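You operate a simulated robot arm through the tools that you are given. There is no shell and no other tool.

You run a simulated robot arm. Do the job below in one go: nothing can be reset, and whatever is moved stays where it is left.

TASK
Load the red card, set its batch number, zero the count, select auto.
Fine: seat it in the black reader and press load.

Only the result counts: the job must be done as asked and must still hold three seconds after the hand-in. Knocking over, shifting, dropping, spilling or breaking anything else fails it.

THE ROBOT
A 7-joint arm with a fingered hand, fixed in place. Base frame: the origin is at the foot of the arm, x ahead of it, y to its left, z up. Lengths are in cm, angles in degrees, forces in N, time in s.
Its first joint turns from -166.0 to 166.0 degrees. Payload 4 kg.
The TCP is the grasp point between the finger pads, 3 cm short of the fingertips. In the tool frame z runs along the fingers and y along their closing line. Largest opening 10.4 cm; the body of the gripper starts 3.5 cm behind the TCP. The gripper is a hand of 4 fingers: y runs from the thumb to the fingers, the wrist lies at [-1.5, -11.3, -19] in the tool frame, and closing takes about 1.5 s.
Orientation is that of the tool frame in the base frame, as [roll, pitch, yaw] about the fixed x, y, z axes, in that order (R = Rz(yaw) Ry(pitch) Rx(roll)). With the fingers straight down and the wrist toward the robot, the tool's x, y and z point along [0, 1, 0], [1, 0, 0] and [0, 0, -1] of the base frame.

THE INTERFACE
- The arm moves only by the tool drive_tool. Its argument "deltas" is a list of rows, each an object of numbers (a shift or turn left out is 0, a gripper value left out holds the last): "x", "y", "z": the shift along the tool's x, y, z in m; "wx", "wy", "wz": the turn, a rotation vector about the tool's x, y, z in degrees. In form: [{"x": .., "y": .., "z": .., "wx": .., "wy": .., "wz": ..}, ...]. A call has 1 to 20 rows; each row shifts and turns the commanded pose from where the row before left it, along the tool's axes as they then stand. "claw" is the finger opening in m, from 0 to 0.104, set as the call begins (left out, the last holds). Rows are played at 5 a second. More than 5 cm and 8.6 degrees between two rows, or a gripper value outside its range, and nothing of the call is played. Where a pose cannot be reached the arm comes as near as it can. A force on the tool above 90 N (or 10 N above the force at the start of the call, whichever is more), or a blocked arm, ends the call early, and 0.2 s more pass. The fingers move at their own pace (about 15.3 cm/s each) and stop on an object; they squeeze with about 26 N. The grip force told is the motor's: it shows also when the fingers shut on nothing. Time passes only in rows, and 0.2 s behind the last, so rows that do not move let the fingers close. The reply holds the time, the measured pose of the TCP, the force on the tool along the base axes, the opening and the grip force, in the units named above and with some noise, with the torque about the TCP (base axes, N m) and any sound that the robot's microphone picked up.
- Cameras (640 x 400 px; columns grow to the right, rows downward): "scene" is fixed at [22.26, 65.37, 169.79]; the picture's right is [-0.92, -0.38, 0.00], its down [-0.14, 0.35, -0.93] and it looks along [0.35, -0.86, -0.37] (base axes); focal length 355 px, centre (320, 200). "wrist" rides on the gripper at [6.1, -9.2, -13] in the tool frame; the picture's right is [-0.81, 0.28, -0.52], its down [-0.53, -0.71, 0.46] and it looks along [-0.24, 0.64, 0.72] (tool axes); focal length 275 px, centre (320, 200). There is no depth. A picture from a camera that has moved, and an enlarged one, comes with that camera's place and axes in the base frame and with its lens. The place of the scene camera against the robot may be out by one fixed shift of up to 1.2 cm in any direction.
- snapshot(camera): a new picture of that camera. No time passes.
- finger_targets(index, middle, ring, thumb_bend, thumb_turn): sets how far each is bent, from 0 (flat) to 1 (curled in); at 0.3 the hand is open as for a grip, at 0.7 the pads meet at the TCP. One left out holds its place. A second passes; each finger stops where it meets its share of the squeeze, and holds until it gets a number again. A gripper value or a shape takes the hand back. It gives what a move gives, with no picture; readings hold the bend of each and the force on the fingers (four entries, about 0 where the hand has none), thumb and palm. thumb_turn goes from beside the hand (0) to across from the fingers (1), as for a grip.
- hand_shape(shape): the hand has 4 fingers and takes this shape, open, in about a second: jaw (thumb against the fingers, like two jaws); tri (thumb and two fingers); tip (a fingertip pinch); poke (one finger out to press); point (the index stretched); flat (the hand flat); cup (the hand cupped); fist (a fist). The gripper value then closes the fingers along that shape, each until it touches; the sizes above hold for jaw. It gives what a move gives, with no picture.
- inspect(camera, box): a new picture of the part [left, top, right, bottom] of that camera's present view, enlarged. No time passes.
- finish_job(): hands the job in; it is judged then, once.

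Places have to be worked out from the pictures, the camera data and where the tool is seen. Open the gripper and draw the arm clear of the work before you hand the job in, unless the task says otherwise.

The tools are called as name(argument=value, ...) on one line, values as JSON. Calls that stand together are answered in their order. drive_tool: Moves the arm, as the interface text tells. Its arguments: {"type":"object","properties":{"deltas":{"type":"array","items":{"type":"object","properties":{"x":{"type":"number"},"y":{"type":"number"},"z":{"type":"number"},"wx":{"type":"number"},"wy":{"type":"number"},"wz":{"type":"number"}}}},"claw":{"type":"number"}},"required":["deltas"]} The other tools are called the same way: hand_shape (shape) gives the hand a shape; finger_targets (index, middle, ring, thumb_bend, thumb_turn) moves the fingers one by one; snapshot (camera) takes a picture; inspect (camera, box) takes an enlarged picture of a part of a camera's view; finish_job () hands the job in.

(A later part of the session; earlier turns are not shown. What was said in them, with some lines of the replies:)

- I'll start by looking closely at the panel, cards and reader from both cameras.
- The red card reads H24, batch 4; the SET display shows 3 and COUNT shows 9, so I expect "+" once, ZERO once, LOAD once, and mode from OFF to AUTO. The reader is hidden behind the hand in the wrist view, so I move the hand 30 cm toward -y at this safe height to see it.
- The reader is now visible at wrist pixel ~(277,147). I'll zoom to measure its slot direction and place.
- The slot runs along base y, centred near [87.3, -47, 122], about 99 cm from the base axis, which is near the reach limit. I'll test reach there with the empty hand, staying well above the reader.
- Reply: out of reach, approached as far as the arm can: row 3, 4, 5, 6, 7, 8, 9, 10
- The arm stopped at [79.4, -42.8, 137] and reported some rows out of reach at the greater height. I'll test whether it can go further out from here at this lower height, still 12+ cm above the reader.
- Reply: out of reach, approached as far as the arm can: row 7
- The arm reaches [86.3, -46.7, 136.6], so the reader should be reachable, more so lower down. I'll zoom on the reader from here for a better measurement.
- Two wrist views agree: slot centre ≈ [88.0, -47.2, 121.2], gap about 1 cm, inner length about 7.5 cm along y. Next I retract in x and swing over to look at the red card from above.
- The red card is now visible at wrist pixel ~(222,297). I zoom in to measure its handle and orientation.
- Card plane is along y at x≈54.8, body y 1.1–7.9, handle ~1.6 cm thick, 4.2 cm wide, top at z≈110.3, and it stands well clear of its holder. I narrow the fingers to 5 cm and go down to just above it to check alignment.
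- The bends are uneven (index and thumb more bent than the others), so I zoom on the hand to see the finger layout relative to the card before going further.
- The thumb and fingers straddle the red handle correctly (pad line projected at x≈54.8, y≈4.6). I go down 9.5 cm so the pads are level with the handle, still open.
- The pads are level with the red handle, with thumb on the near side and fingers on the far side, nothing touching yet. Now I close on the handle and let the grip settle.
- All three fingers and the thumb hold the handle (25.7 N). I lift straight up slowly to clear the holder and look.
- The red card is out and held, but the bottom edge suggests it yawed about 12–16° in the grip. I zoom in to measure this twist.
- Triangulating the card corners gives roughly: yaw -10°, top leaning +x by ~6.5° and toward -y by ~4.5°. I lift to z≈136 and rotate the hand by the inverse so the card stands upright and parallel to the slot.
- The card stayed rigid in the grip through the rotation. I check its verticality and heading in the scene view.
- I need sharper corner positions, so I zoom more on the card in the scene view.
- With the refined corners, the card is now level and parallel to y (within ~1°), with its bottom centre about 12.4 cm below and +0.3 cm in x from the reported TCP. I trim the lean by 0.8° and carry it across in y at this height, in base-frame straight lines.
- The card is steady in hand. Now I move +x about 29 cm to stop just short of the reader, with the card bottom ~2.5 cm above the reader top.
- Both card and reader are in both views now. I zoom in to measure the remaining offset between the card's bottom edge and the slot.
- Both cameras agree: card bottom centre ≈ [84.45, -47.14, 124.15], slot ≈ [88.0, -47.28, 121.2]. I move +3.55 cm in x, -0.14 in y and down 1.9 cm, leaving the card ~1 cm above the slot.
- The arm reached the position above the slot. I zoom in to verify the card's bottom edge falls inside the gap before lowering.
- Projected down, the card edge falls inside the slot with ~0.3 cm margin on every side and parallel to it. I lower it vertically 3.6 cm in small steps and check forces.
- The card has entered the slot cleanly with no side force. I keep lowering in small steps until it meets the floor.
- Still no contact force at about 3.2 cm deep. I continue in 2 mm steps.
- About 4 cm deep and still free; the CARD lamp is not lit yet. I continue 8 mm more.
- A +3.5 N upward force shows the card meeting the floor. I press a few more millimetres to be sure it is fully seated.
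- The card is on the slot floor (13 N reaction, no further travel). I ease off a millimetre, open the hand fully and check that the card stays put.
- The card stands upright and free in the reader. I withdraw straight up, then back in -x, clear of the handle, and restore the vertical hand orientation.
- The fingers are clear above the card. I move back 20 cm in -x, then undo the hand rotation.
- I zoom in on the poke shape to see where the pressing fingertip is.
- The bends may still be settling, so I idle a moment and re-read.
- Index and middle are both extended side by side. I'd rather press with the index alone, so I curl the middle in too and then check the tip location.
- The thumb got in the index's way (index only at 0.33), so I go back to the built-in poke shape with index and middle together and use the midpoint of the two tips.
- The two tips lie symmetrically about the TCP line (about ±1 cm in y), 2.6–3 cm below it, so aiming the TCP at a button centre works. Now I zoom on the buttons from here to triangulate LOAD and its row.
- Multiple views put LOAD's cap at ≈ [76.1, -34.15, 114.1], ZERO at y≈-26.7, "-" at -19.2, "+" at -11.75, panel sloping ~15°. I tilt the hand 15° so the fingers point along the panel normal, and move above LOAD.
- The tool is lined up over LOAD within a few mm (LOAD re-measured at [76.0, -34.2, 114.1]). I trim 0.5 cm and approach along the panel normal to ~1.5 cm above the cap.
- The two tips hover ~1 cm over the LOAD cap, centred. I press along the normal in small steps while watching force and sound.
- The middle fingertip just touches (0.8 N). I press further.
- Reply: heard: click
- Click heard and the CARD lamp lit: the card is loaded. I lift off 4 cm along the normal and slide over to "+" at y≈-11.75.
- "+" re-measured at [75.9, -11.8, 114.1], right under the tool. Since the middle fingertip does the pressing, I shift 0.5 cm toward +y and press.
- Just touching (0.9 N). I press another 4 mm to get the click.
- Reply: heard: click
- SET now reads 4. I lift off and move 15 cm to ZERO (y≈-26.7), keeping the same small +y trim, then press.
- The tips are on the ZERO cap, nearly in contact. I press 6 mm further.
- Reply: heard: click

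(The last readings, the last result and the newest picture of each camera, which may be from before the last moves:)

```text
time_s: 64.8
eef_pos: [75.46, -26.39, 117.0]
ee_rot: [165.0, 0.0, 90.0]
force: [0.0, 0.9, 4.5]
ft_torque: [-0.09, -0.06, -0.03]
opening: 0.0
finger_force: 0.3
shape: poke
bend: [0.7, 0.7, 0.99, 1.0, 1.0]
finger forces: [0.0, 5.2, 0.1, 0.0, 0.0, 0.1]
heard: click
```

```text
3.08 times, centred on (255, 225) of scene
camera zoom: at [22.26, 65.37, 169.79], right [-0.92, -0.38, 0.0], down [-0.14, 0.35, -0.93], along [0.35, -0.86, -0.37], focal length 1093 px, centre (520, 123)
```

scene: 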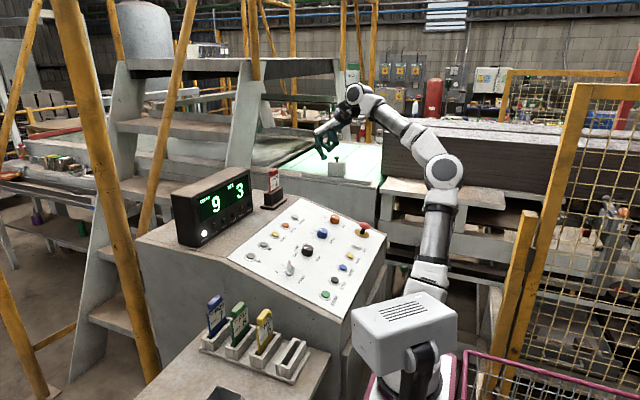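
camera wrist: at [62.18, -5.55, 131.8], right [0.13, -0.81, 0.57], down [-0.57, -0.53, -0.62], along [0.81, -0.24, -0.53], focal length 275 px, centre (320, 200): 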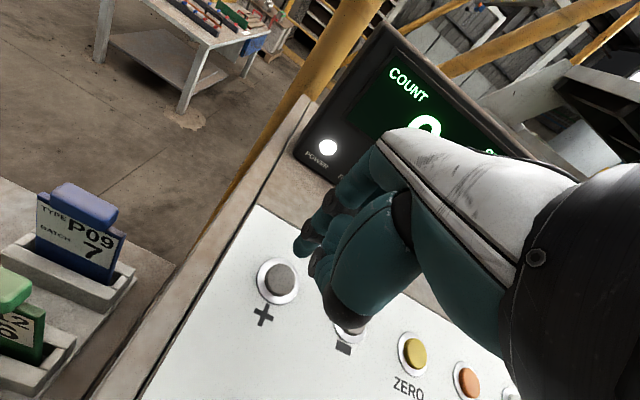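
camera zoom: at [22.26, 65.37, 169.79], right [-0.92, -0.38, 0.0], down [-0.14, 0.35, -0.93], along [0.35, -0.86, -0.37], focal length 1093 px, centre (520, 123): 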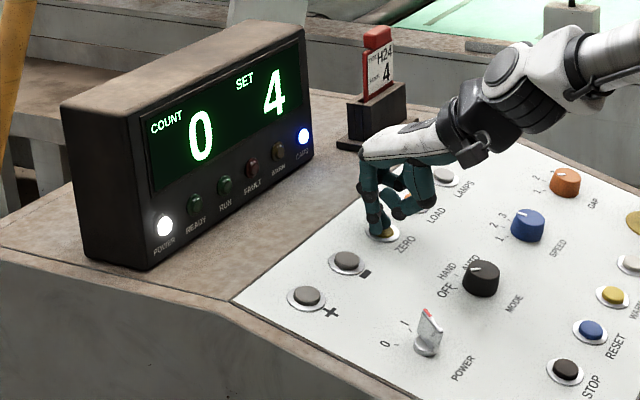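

COUNT now reads 0 and SET 4. I retract and move to look at the MODE knob.

drive_tool(deltas=[{"z": -0.01}, {"z": -0.02}, {"z": -0.02}, {"x": -0.0115, "y": -0.0309, "z": -0.02}, {"x": -0.0115, "y": -0.0309, "z": -0.02}, {"x": -0.0115, "y": -0.0309, "z": -0.02}, {"x": -0.0115, "y": -0.0309, "z": -0.02}, {}, {}])

snapshot(camera="wrist")

inspect(camera="wrist", box=[100, 180, 300, 360])

inspect(camera="scene", box=[275, 220, 345, 280])

```text
time_s: 66.8
eef_pos: [59.9, -30.78, 126.07]
ee_rot: [165.0, 0.0, 89.9]
force: [0.2, 0.4, -0.6]
ft_torque: [-0.01, 0.0, 0.02]
opening: 0.0
finger_force: 0.1
shape: poke
bend: [0.7, 0.7, 0.99, 1.0, 1.0]
finger forces: [0.0, 0.0, 0.0, 0.1, 0.1, 0.0]
```

```text
taken
camera wrist: at [47.74, -24.63, 136.39], right [0.13, -0.81, 0.57], down [-0.57, -0.53, -0.62], along [0.81, -0.24, -0.53], focal length 275 px, centre (320, 200)
```

wrist: 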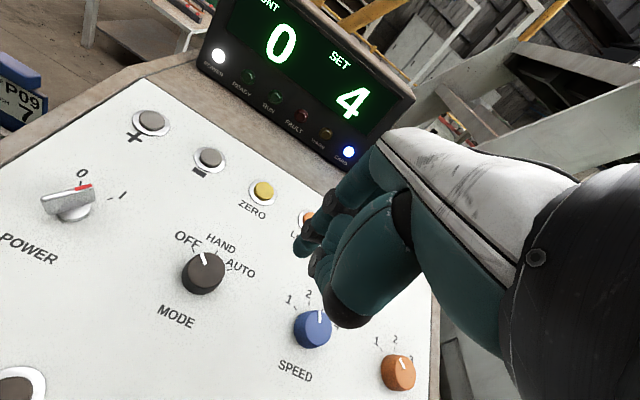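

```text
2.22 times, centred on (200, 270) of wrist
camera zoom: at [47.74, -24.63, 136.39], right [0.13, -0.81, 0.57], down [-0.57, -0.53, -0.62], along [0.81, -0.24, -0.53], focal length 612 px, centre (587, 44)
```

zoom: 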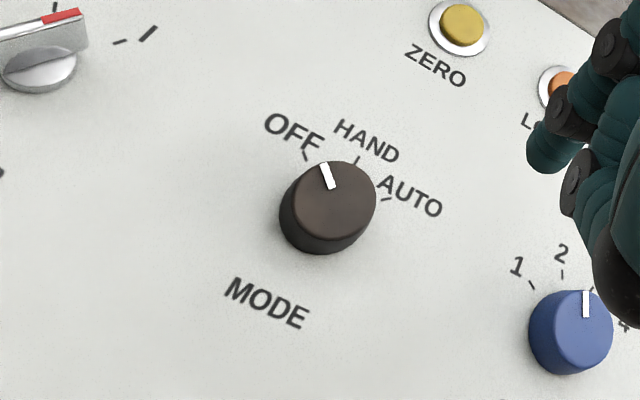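

```text
6.67 times, centred on (310, 250) of scene
camera zoom: at [22.26, 65.37, 169.79], right [-0.92, -0.38, 0.0], down [-0.14, 0.35, -0.93], along [0.35, -0.86, -0.37], focal length 2368 px, centre (387, -133)
```

zoom: 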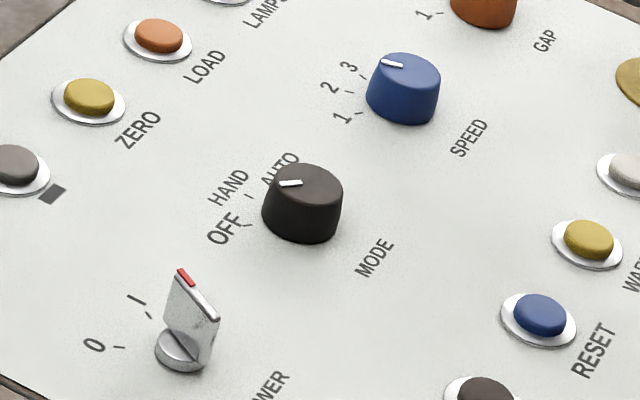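

The knob top centre is at ≈ [63.6, -25.8, 112.0], diameter ~3.3 cm, ~2.1 cm tall; pointer is at OFF (+45°), HAND at 0°, AUTO at -45°, so it needs +90° clockwise. I try the "tri" shape (thumb and two fingers) for gripping it and look at it open.

hand_shape(shape="tri")

drive_tool(deltas=[{}, {}, {}])

snapshot(camera="wrist")

inspect(camera="scene", box=[285, 150, 405, 250])

```text
time_s: 67.7
eef_pos: [59.99, -30.84, 126.04]
ee_rot: [165.0, 0.0, 90.0]
force: [-0.1, -0.7, 0.0]
ft_torque: [-0.01, -0.01, 0.0]
opening: 10.4
finger_force: 0.0
shape: tri
bend: [0.3, 0.3, 0.99, 0.3, 0.98]
finger forces: [0.1, 0.0, 0.0, 0.0, 0.0, 0.1]
```

```text
time_s: 68.5
eef_pos: [59.98, -30.92, 126.04]
ee_rot: [165.0, -0.1, 90.0]
force: [-0.5, 0.2, -0.2]
ft_torque: [-0.03, -0.01, -0.02]
opening: 10.41
finger_force: 0.0
shape: tri
bend: [0.3, 0.3, 0.99, 0.3, 0.98]
finger forces: [0.1, 0.0, 0.0, 0.0, 0.1, 0.1]
```

```text
taken
camera wrist: at [47.76, -24.63, 136.39], right [0.13, -0.81, 0.57], down [-0.57, -0.53, -0.62], along [0.81, -0.24, -0.53], focal length 275 px, centre (320, 200)
```

wrist: 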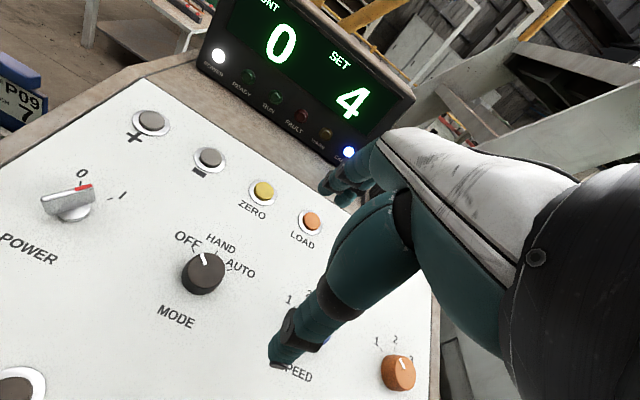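

```text
4.00 times, centred on (345, 200) of scene
camera zoom: at [22.26, 65.37, 169.79], right [-0.92, -0.38, 0.0], down [-0.14, 0.35, -0.93], along [0.35, -0.86, -0.37], focal length 1421 px, centre (220, 200)
```

zoom: 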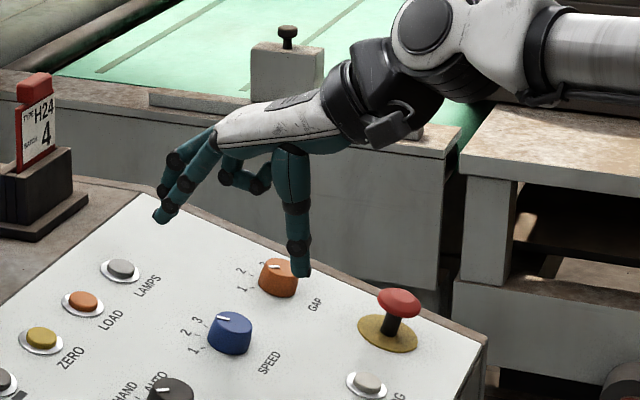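

The tri shape gives thumb against index and middle with tips ~3 cm past the TCP. I move the TCP onto the knob axis about 8 cm above its top, then turn the hand -45° so the 90° turn will be symmetric.

drive_tool(deltas=[{"x": 0.0165, "z": 0.02}, {"x": 0.0165, "z": 0.02}, {"x": 0.0163, "y": -0.0018, "z": 0.0258}, {"wz": -7.5}, {"wz": -7.5}, {"wz": -7.5}, {"wz": -7.5}, {"wz": -7.5}, {"wz": -7.5}, {}, {}])

snapshot(camera="wrist")

inspect(camera="scene", box=[265, 170, 385, 290])

```text
time_s: 70.9
eef_pos: [61.62, -25.86, 119.86]
ee_rot: [169.3, 10.6, 133.9]
force: [-0.3, -0.3, 0.8]
ft_torque: [-0.02, -0.02, 0.01]
opening: 10.39
finger_force: 0.2
shape: tri
bend: [0.3, 0.3, 0.99, 0.3, 0.98]
finger forces: [0.1, 0.0, 0.0, 0.1, 0.0, 0.1]
```

```text
taken
camera wrist: at [47.78, -27.93, 129.78], right [0.61, -0.38, 0.7], down [-0.01, -0.88, -0.47], along [0.79, 0.28, -0.54], focal length 275 px, centre (320, 200)
```

wrist: 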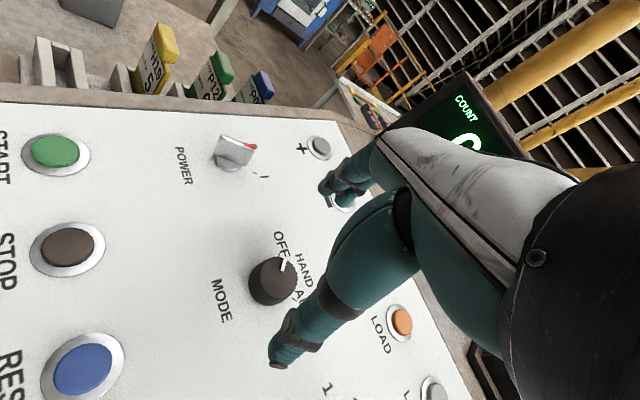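

```text
3.33 times, centred on (325, 230) of scene
camera zoom: at [22.26, 65.37, 169.79], right [-0.92, -0.38, 0.0], down [-0.14, 0.35, -0.93], along [0.35, -0.86, -0.37], focal length 1184 px, centre (303, 100)
```

zoom: 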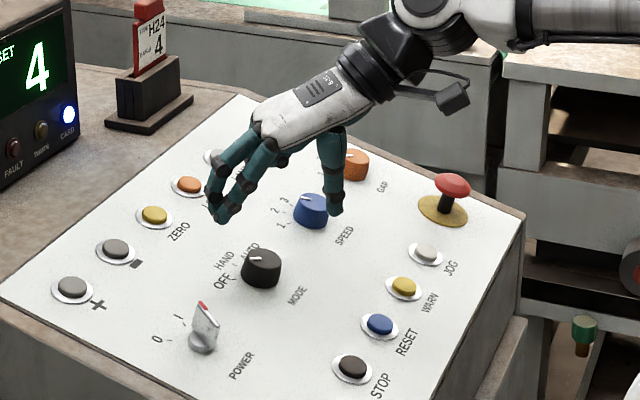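

The knob axis and TCP line agree to ~1 mm. I descend along the axis to where the tips are ~0.9 cm above the panel with the knob between them.

drive_tool(deltas=[{"z": 0.02}, {"z": 0.02}, {"z": 0.014}, {"z": 0.01}, {}, {}])

snapshot(camera="wrist")

inspect(camera="scene", box=[275, 195, 355, 275])

```text
time_s: 72.3
eef_pos: [63.26, -25.91, 113.69]
ee_rot: [169.3, 10.5, 134.0]
force: [0.1, 0.7, 0.2]
ft_torque: [-0.01, 0.0, 0.01]
opening: 10.38
finger_force: 0.0
shape: tri
bend: [0.3, 0.3, 0.99, 0.3, 0.98]
finger forces: [0.1, 0.0, 0.1, 0.0, 0.1, 0.1]
```

```text
taken
camera wrist: at [49.43, -27.9, 123.54], right [0.61, -0.38, 0.7], down [-0.01, -0.88, -0.47], along [0.79, 0.28, -0.54], focal length 275 px, centre (320, 200)
```

wrist: 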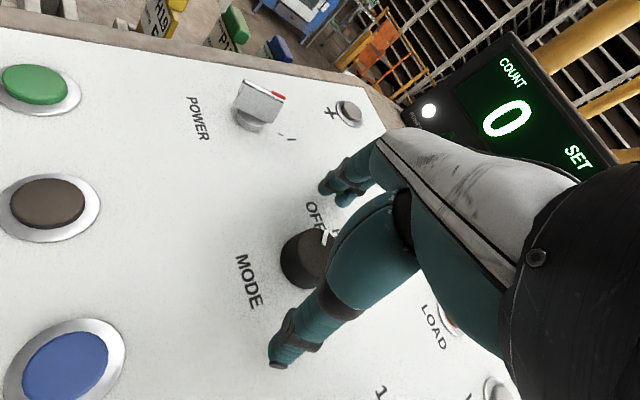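

```text
5.00 times, centred on (315, 235) of scene
camera zoom: at [22.26, 65.37, 169.79], right [-0.92, -0.38, 0.0], down [-0.14, 0.35, -0.93], along [0.35, -0.86, -0.37], focal length 1776 px, centre (345, 25)
```

zoom: 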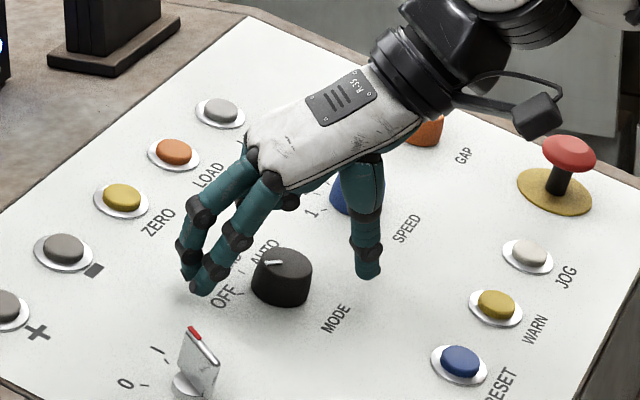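

The knob sits between the thumb and two fingers, nothing else nearby. I close part-way to check the symmetry first.

drive_tool(deltas=[{}, {}, {}, {}, {}], claw=0.05)

inspect(camera="scene", box=[275, 195, 355, 275])

inspect(camera="wrist", box=[220, 160, 400, 380])

```text
time_s: 73.5
eef_pos: [63.21, -25.93, 113.62]
ee_rot: [169.3, 10.5, 134.1]
force: [0.3, -1.0, 0.5]
ft_torque: [-0.02, -0.02, 0.02]
opening: 5.03
finger_force: 0.0
shape: tri
bend: [0.74, 0.45, 0.99, 0.7, 1.0]
finger forces: [0.0, 0.0, 0.0, 0.0, 0.0, 0.0]
```

```text
5.00 times, centred on (315, 235) of scene
camera zoom: at [22.26, 65.37, 169.79], right [-0.92, -0.38, 0.0], down [-0.14, 0.35, -0.93], along [0.35, -0.86, -0.37], focal length 1776 px, centre (345, 25)
```

zoom: 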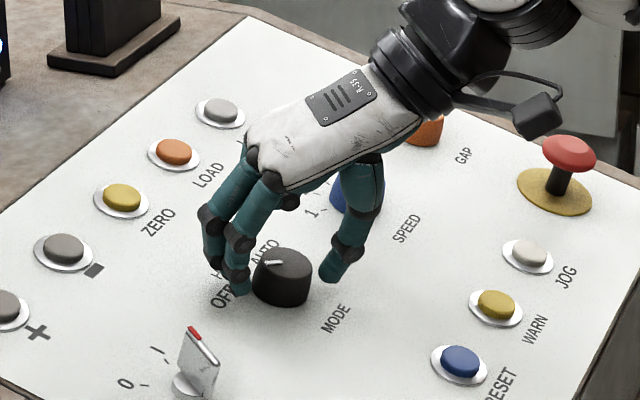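

```text
1.82 times, centred on (310, 270) of wrist
camera zoom: at [49.43, -27.9, 123.55], right [0.61, -0.38, 0.7], down [-0.01, -0.88, -0.47], along [0.79, 0.28, -0.54], focal length 500 px, centre (338, 73)
```

zoom: 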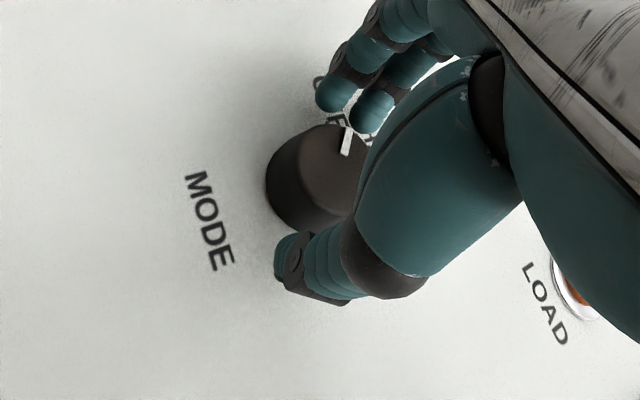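

The fingers and thumb are symmetric around the knob. I close to grip it.

drive_tool(deltas=[{}, {}, {}, {}, {}, {}, {}], claw=0.0)

inspect(camera="scene", box=[275, 195, 355, 275])

inspect(camera="wrist", box=[220, 160, 400, 380])

```text
time_s: 75.1
eef_pos: [63.18, -25.9, 113.59]
ee_rot: [169.3, 10.6, 133.9]
force: [-0.3, 0.1, -1.0]
ft_torque: [0.0, 0.0, -0.01]
opening: 2.78
finger_force: 25.8
shape: tri
bend: [0.74, 0.56, 1.0, 0.74, 1.0]
finger forces: [10.7, 11.2, 0.0, 0.0, 23.3, 0.0]
```

```text
5.00 times, centred on (315, 235) of scene
camera zoom: at [22.26, 65.37, 169.79], right [-0.92, -0.38, 0.0], down [-0.14, 0.35, -0.93], along [0.35, -0.86, -0.37], focal length 1776 px, centre (345, 25)
```

zoom: 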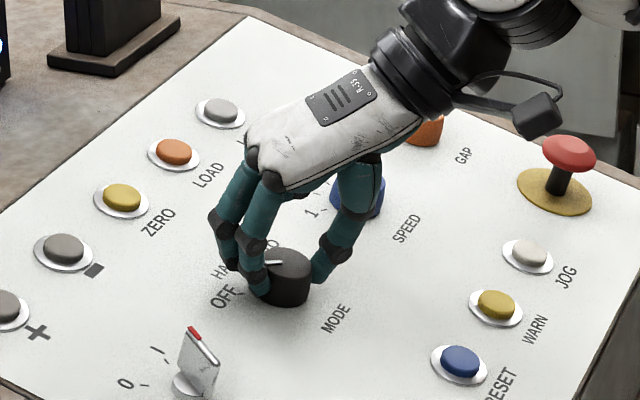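

```text
1.82 times, centred on (310, 270) of wrist
camera zoom: at [49.43, -27.9, 123.54], right [0.61, -0.38, 0.7], down [-0.01, -0.88, -0.47], along [0.79, 0.28, -0.54], focal length 500 px, centre (338, 73)
```

zoom: 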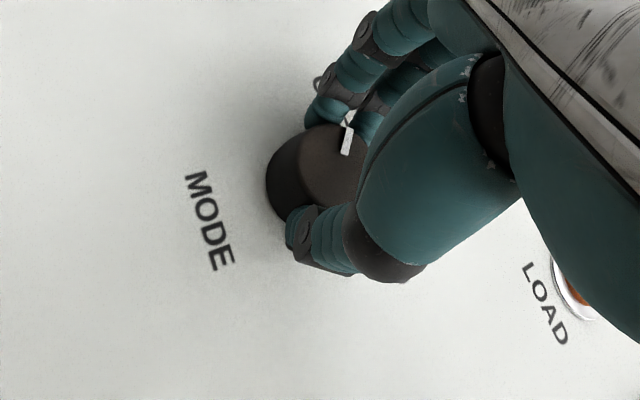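

The knob is gripped evenly (index 10.7, middle 11.2, thumb 23.3 N). I turn the hand +45° clockwise about the knob axis and check.

drive_tool(deltas=[{"wz": 5}, {"wz": 5}, {"wz": 5}, {"wz": 5}, {"wz": 5}, {"wz": 5}, {"wz": 5}, {"wz": 5}, {"wz": 5}, {}, {}])

inspect(camera="scene", box=[275, 195, 355, 275])

inspect(camera="wrist", box=[220, 160, 400, 380])

```text
time_s: 77.5
eef_pos: [63.39, -25.92, 113.74]
ee_rot: [165.0, 0.0, 90.0]
force: [-5.5, -1.3, -1.1]
ft_torque: [0.01, 0.11, -0.06]
opening: 2.79
finger_force: 26.2
shape: tri
bend: [0.74, 0.57, 1.0, 0.74, 1.0]
finger forces: [10.8, 11.5, 0.1, 0.0, 27.3, 0.1]
```

```text
5.00 times, centred on (315, 235) of scene
camera zoom: at [22.26, 65.37, 169.79], right [-0.92, -0.38, 0.0], down [-0.14, 0.35, -0.93], along [0.35, -0.86, -0.37], focal length 1776 px, centre (345, 25)
```

zoom: 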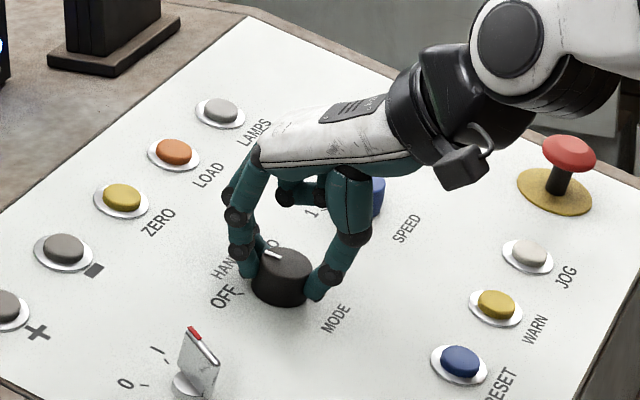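

```text
1.82 times, centred on (310, 270) of wrist
camera zoom: at [51.13, -19.67, 124.0], right [0.13, -0.81, 0.57], down [-0.57, -0.53, -0.62], along [0.81, -0.24, -0.53], focal length 500 px, centre (338, 73)
```

zoom: 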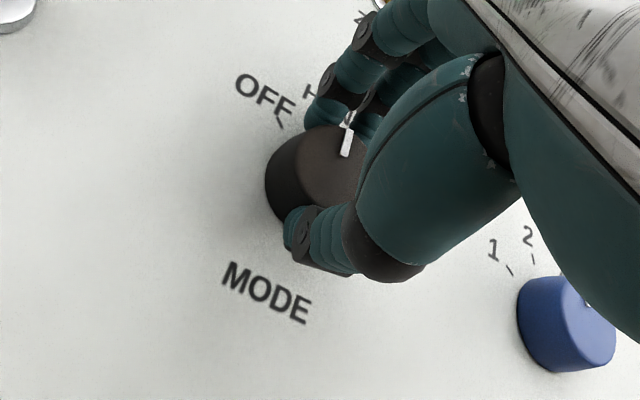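

The pointer moved with the hand to HAND. I continue another 45° to AUTO.

drive_tool(deltas=[{"wz": 5}, {"wz": 5}, {"wz": 5}, {"wz": 5}, {"wz": 5}, {"wz": 5}, {"wz": 5}, {"wz": 5}, {"wz": 5}, {}, {}])

inspect(camera="scene", box=[275, 195, 355, 275])

inspect(camera="wrist", box=[220, 160, 400, 380])

```text
time_s: 79.9
eef_pos: [63.15, -25.9, 113.67]
ee_rot: [169.3, -10.5, 46.1]
force: [0.2, -1.5, 0.7]
ft_torque: [-0.06, -0.09, -0.01]
opening: 2.72
finger_force: 25.8
shape: tri
bend: [0.74, 0.56, 1.0, 0.74, 1.0]
finger forces: [12.9, 12.6, 0.1, 0.0, 23.7, 0.1]
```

```text
5.00 times, centred on (315, 235) of scene
camera zoom: at [22.26, 65.37, 169.79], right [-0.92, -0.38, 0.0], down [-0.14, 0.35, -0.93], along [0.35, -0.86, -0.37], focal length 1776 px, centre (345, 25)
```

zoom: 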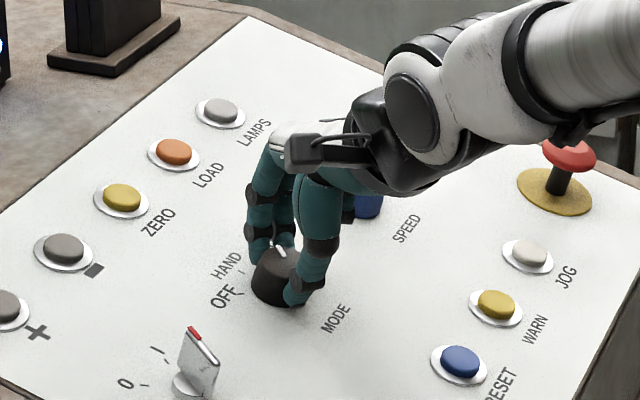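

```text
1.82 times, centred on (310, 270) of wrist
camera zoom: at [57.84, -14.98, 125.8], right [-0.5, -0.77, 0.4], down [-0.73, 0.13, -0.67], along [0.46, -0.63, -0.63], focal length 500 px, centre (338, 73)
```

zoom: 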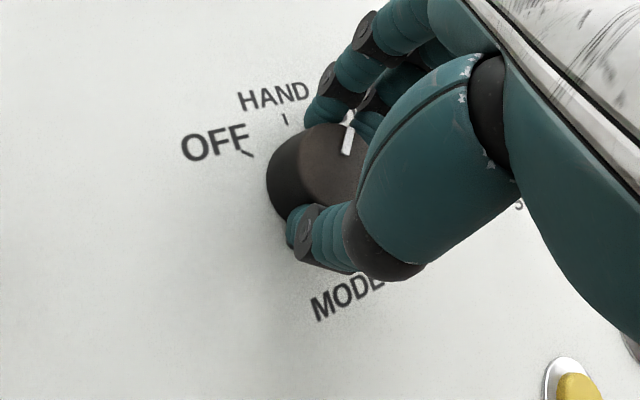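

The hand has turned the full 90°. I open the fingers, then lift off along the knob axis.

drive_tool(deltas=[{}, {}, {}, {}, {}], claw=0.104)

drive_tool(deltas=[{"z": -0.01}, {"z": -0.02}, {"z": -0.02}, {"z": -0.03}, {"z": -0.03}, {"z": -0.03}, {}])

inspect(camera="scene", box=[275, 195, 355, 275])

snapshot(camera="wrist")

```text
time_s: 81.1
eef_pos: [63.38, -25.96, 113.69]
ee_rot: [169.3, -10.5, 45.9]
force: [-0.8, 0.6, 0.4]
ft_torque: [-0.02, 0.0, 0.01]
opening: 10.34
finger_force: 0.0
shape: tri
bend: [0.3, 0.3, 0.99, 0.3, 0.98]
finger forces: [0.0, 0.0, 0.0, 0.0, 0.0, 0.1]
```

```text
time_s: 82.7
eef_pos: [60.05, -25.81, 127.11]
ee_rot: [169.3, -10.4, 46.0]
force: [-1.1, 0.2, 0.8]
ft_torque: [0.03, -0.05, 0.01]
opening: 10.37
finger_force: 0.1
shape: tri
bend: [0.3, 0.3, 0.99, 0.3, 0.98]
finger forces: [0.0, 0.0, 0.0, 0.0, 0.1, 0.1]
```

```text
5.00 times, centred on (315, 235) of scene
camera zoom: at [22.26, 65.37, 169.79], right [-0.92, -0.38, 0.0], down [-0.14, 0.35, -0.93], along [0.35, -0.86, -0.37], focal length 1776 px, centre (345, 25)
```

zoom: 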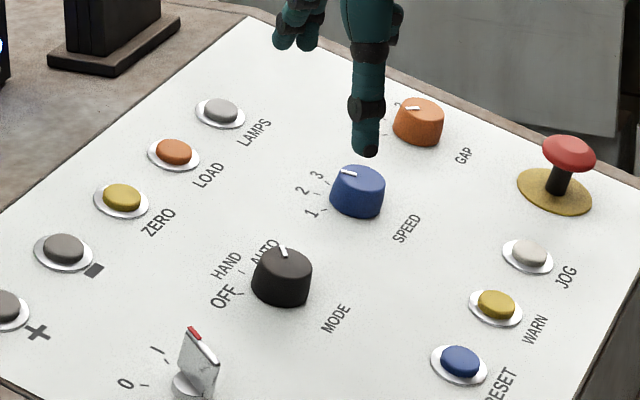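

```text
taken
camera wrist: at [54.61, -14.86, 139.28], right [-0.5, -0.77, 0.4], down [-0.73, 0.13, -0.67], along [0.46, -0.63, -0.63], focal length 275 px, centre (320, 200)
```

wrist: 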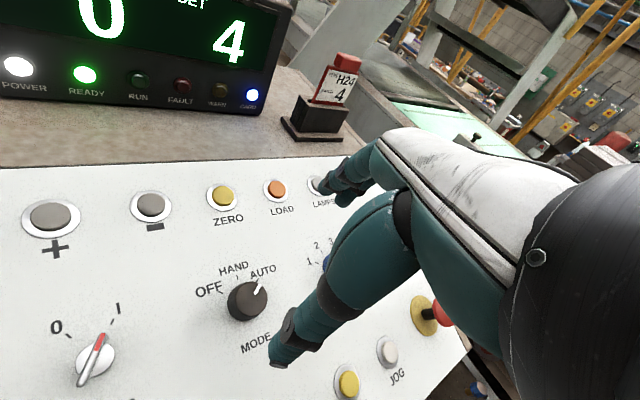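

READY is lit, SET 4, COUNT 0, CARD lit, and the MODE pointer is at AUTO. I zoom to confirm the pointer meets its mark.

inspect(camera="wrist", box=[180, 240, 300, 340])

inspect(camera="scene", box=[165, 150, 305, 250])

inspect(camera="wrist", box=[0, 0, 380, 150])

```text
4.00 times, centred on (240, 290) of wrist
camera zoom: at [54.61, -14.86, 139.28], right [-0.5, -0.77, 0.4], down [-0.73, 0.13, -0.67], along [0.46, -0.63, -0.63], focal length 1101 px, centre (640, -160)
```

zoom: 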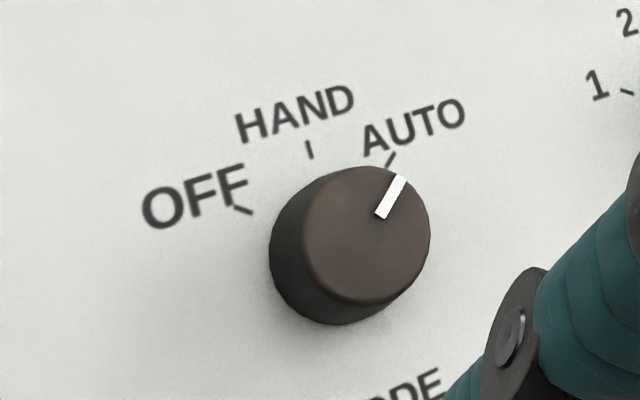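

```text
4.00 times, centred on (235, 200) of scene
camera zoom: at [22.26, 65.37, 169.79], right [-0.92, -0.38, 0.0], down [-0.14, 0.35, -0.93], along [0.35, -0.86, -0.37], focal length 1421 px, centre (660, 200)
```

zoom: 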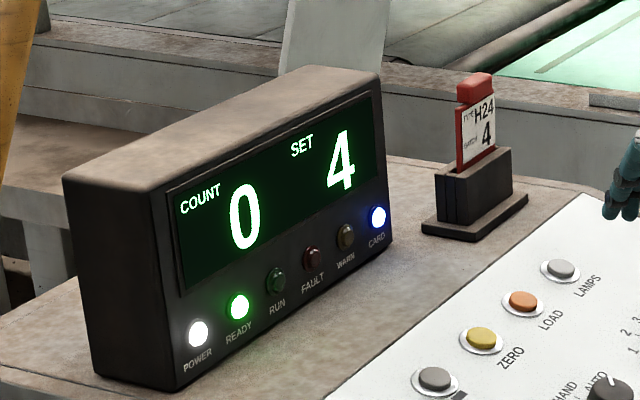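

```text
1.68 times, centred on (190, 75) of wrist
camera zoom: at [54.61, -14.86, 139.28], right [-0.5, -0.77, 0.4], down [-0.73, 0.13, -0.67], along [0.46, -0.63, -0.63], focal length 464 px, centre (539, 410)
```

zoom: 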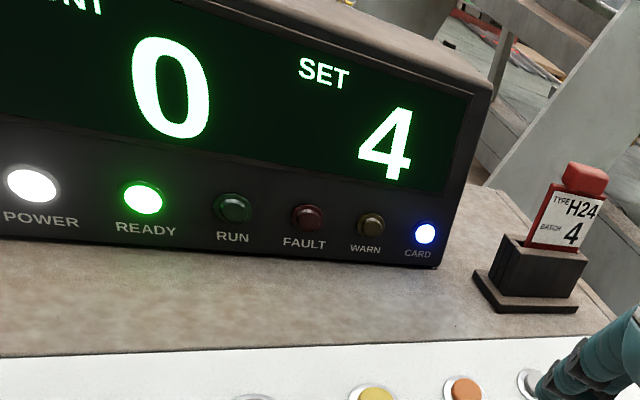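

Everything reads right: card seated, CARD and READY lit, COUNT 0, SET 4, MODE at AUTO. I now raise the arm and return to near the start pose, clear of the work.

drive_tool(deltas=[{"z": -0.03}, {"z": -0.04}, {"z": -0.04}, {"z": -0.03}, {"wz": -7.5}, {"wz": -7.5}, {"wz": -7.5}, {"wz": -7.5}, {"wz": -7.5}, {"wz": -7.5}, {"wx": 5}, {"wx": 5}, {"wx": 5}, {"y": -0.03, "z": -0.03}, {"y": -0.03, "z": -0.03}, {}, {}])

snapshot(camera="scene")

snapshot(camera="wrist")

```text
time_s: 86.3
eef_pos: [49.89, -25.92, 146.63]
ee_rot: [-180.0, 0.0, 90.1]
force: [0.0, 0.6, 0.9]
ft_torque: [-0.04, 0.02, -0.02]
opening: 10.38
finger_force: 0.1
shape: tri
bend: [0.3, 0.3, 0.99, 0.3, 0.98]
finger forces: [0.0, 0.0, 0.0, 0.0, 0.1, 0.1]
```

```text
taken
```

scene: 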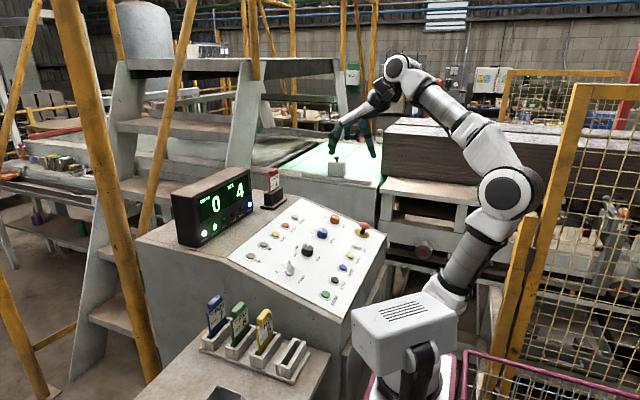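

```text
taken
camera wrist: at [40.83, -19.66, 159.79], right [0.28, -0.81, 0.52], down [-0.71, -0.53, -0.46], along [0.64, -0.24, -0.72], focal length 275 px, centre (320, 200)
```

wrist: 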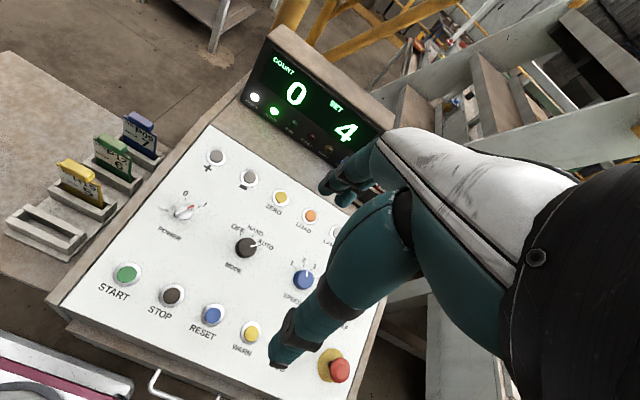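

The arm is clear with the hand open, the other cards and controls are undisturbed, the display shows COUNT 0 and SET 4, MODE is at AUTO and the red card is seated and loaded. I hand the job in.

finish_job()

```text
The job is handed in.
```

The red card (type H24, batch 4) is seated in the black reader and loaded, and I have handed the job in. The last pictures before hand-in showed:

- **Card:** it stands upright on the floor of the slot. LOAD clicked when pressed, and the CARD lamp came on.
- **Batch number:** SET reads 4, up from 3, after one press of "+".
- **Count:** COUNT reads 0, down from 9, after one press of ZERO.
- **Mode:** the MODE knob points at its AUTO mark, and the READY lamp is lit.

The other three cards and the other controls looked undisturbed. The hand is open and the arm is back near its starting position, clear of the panel.
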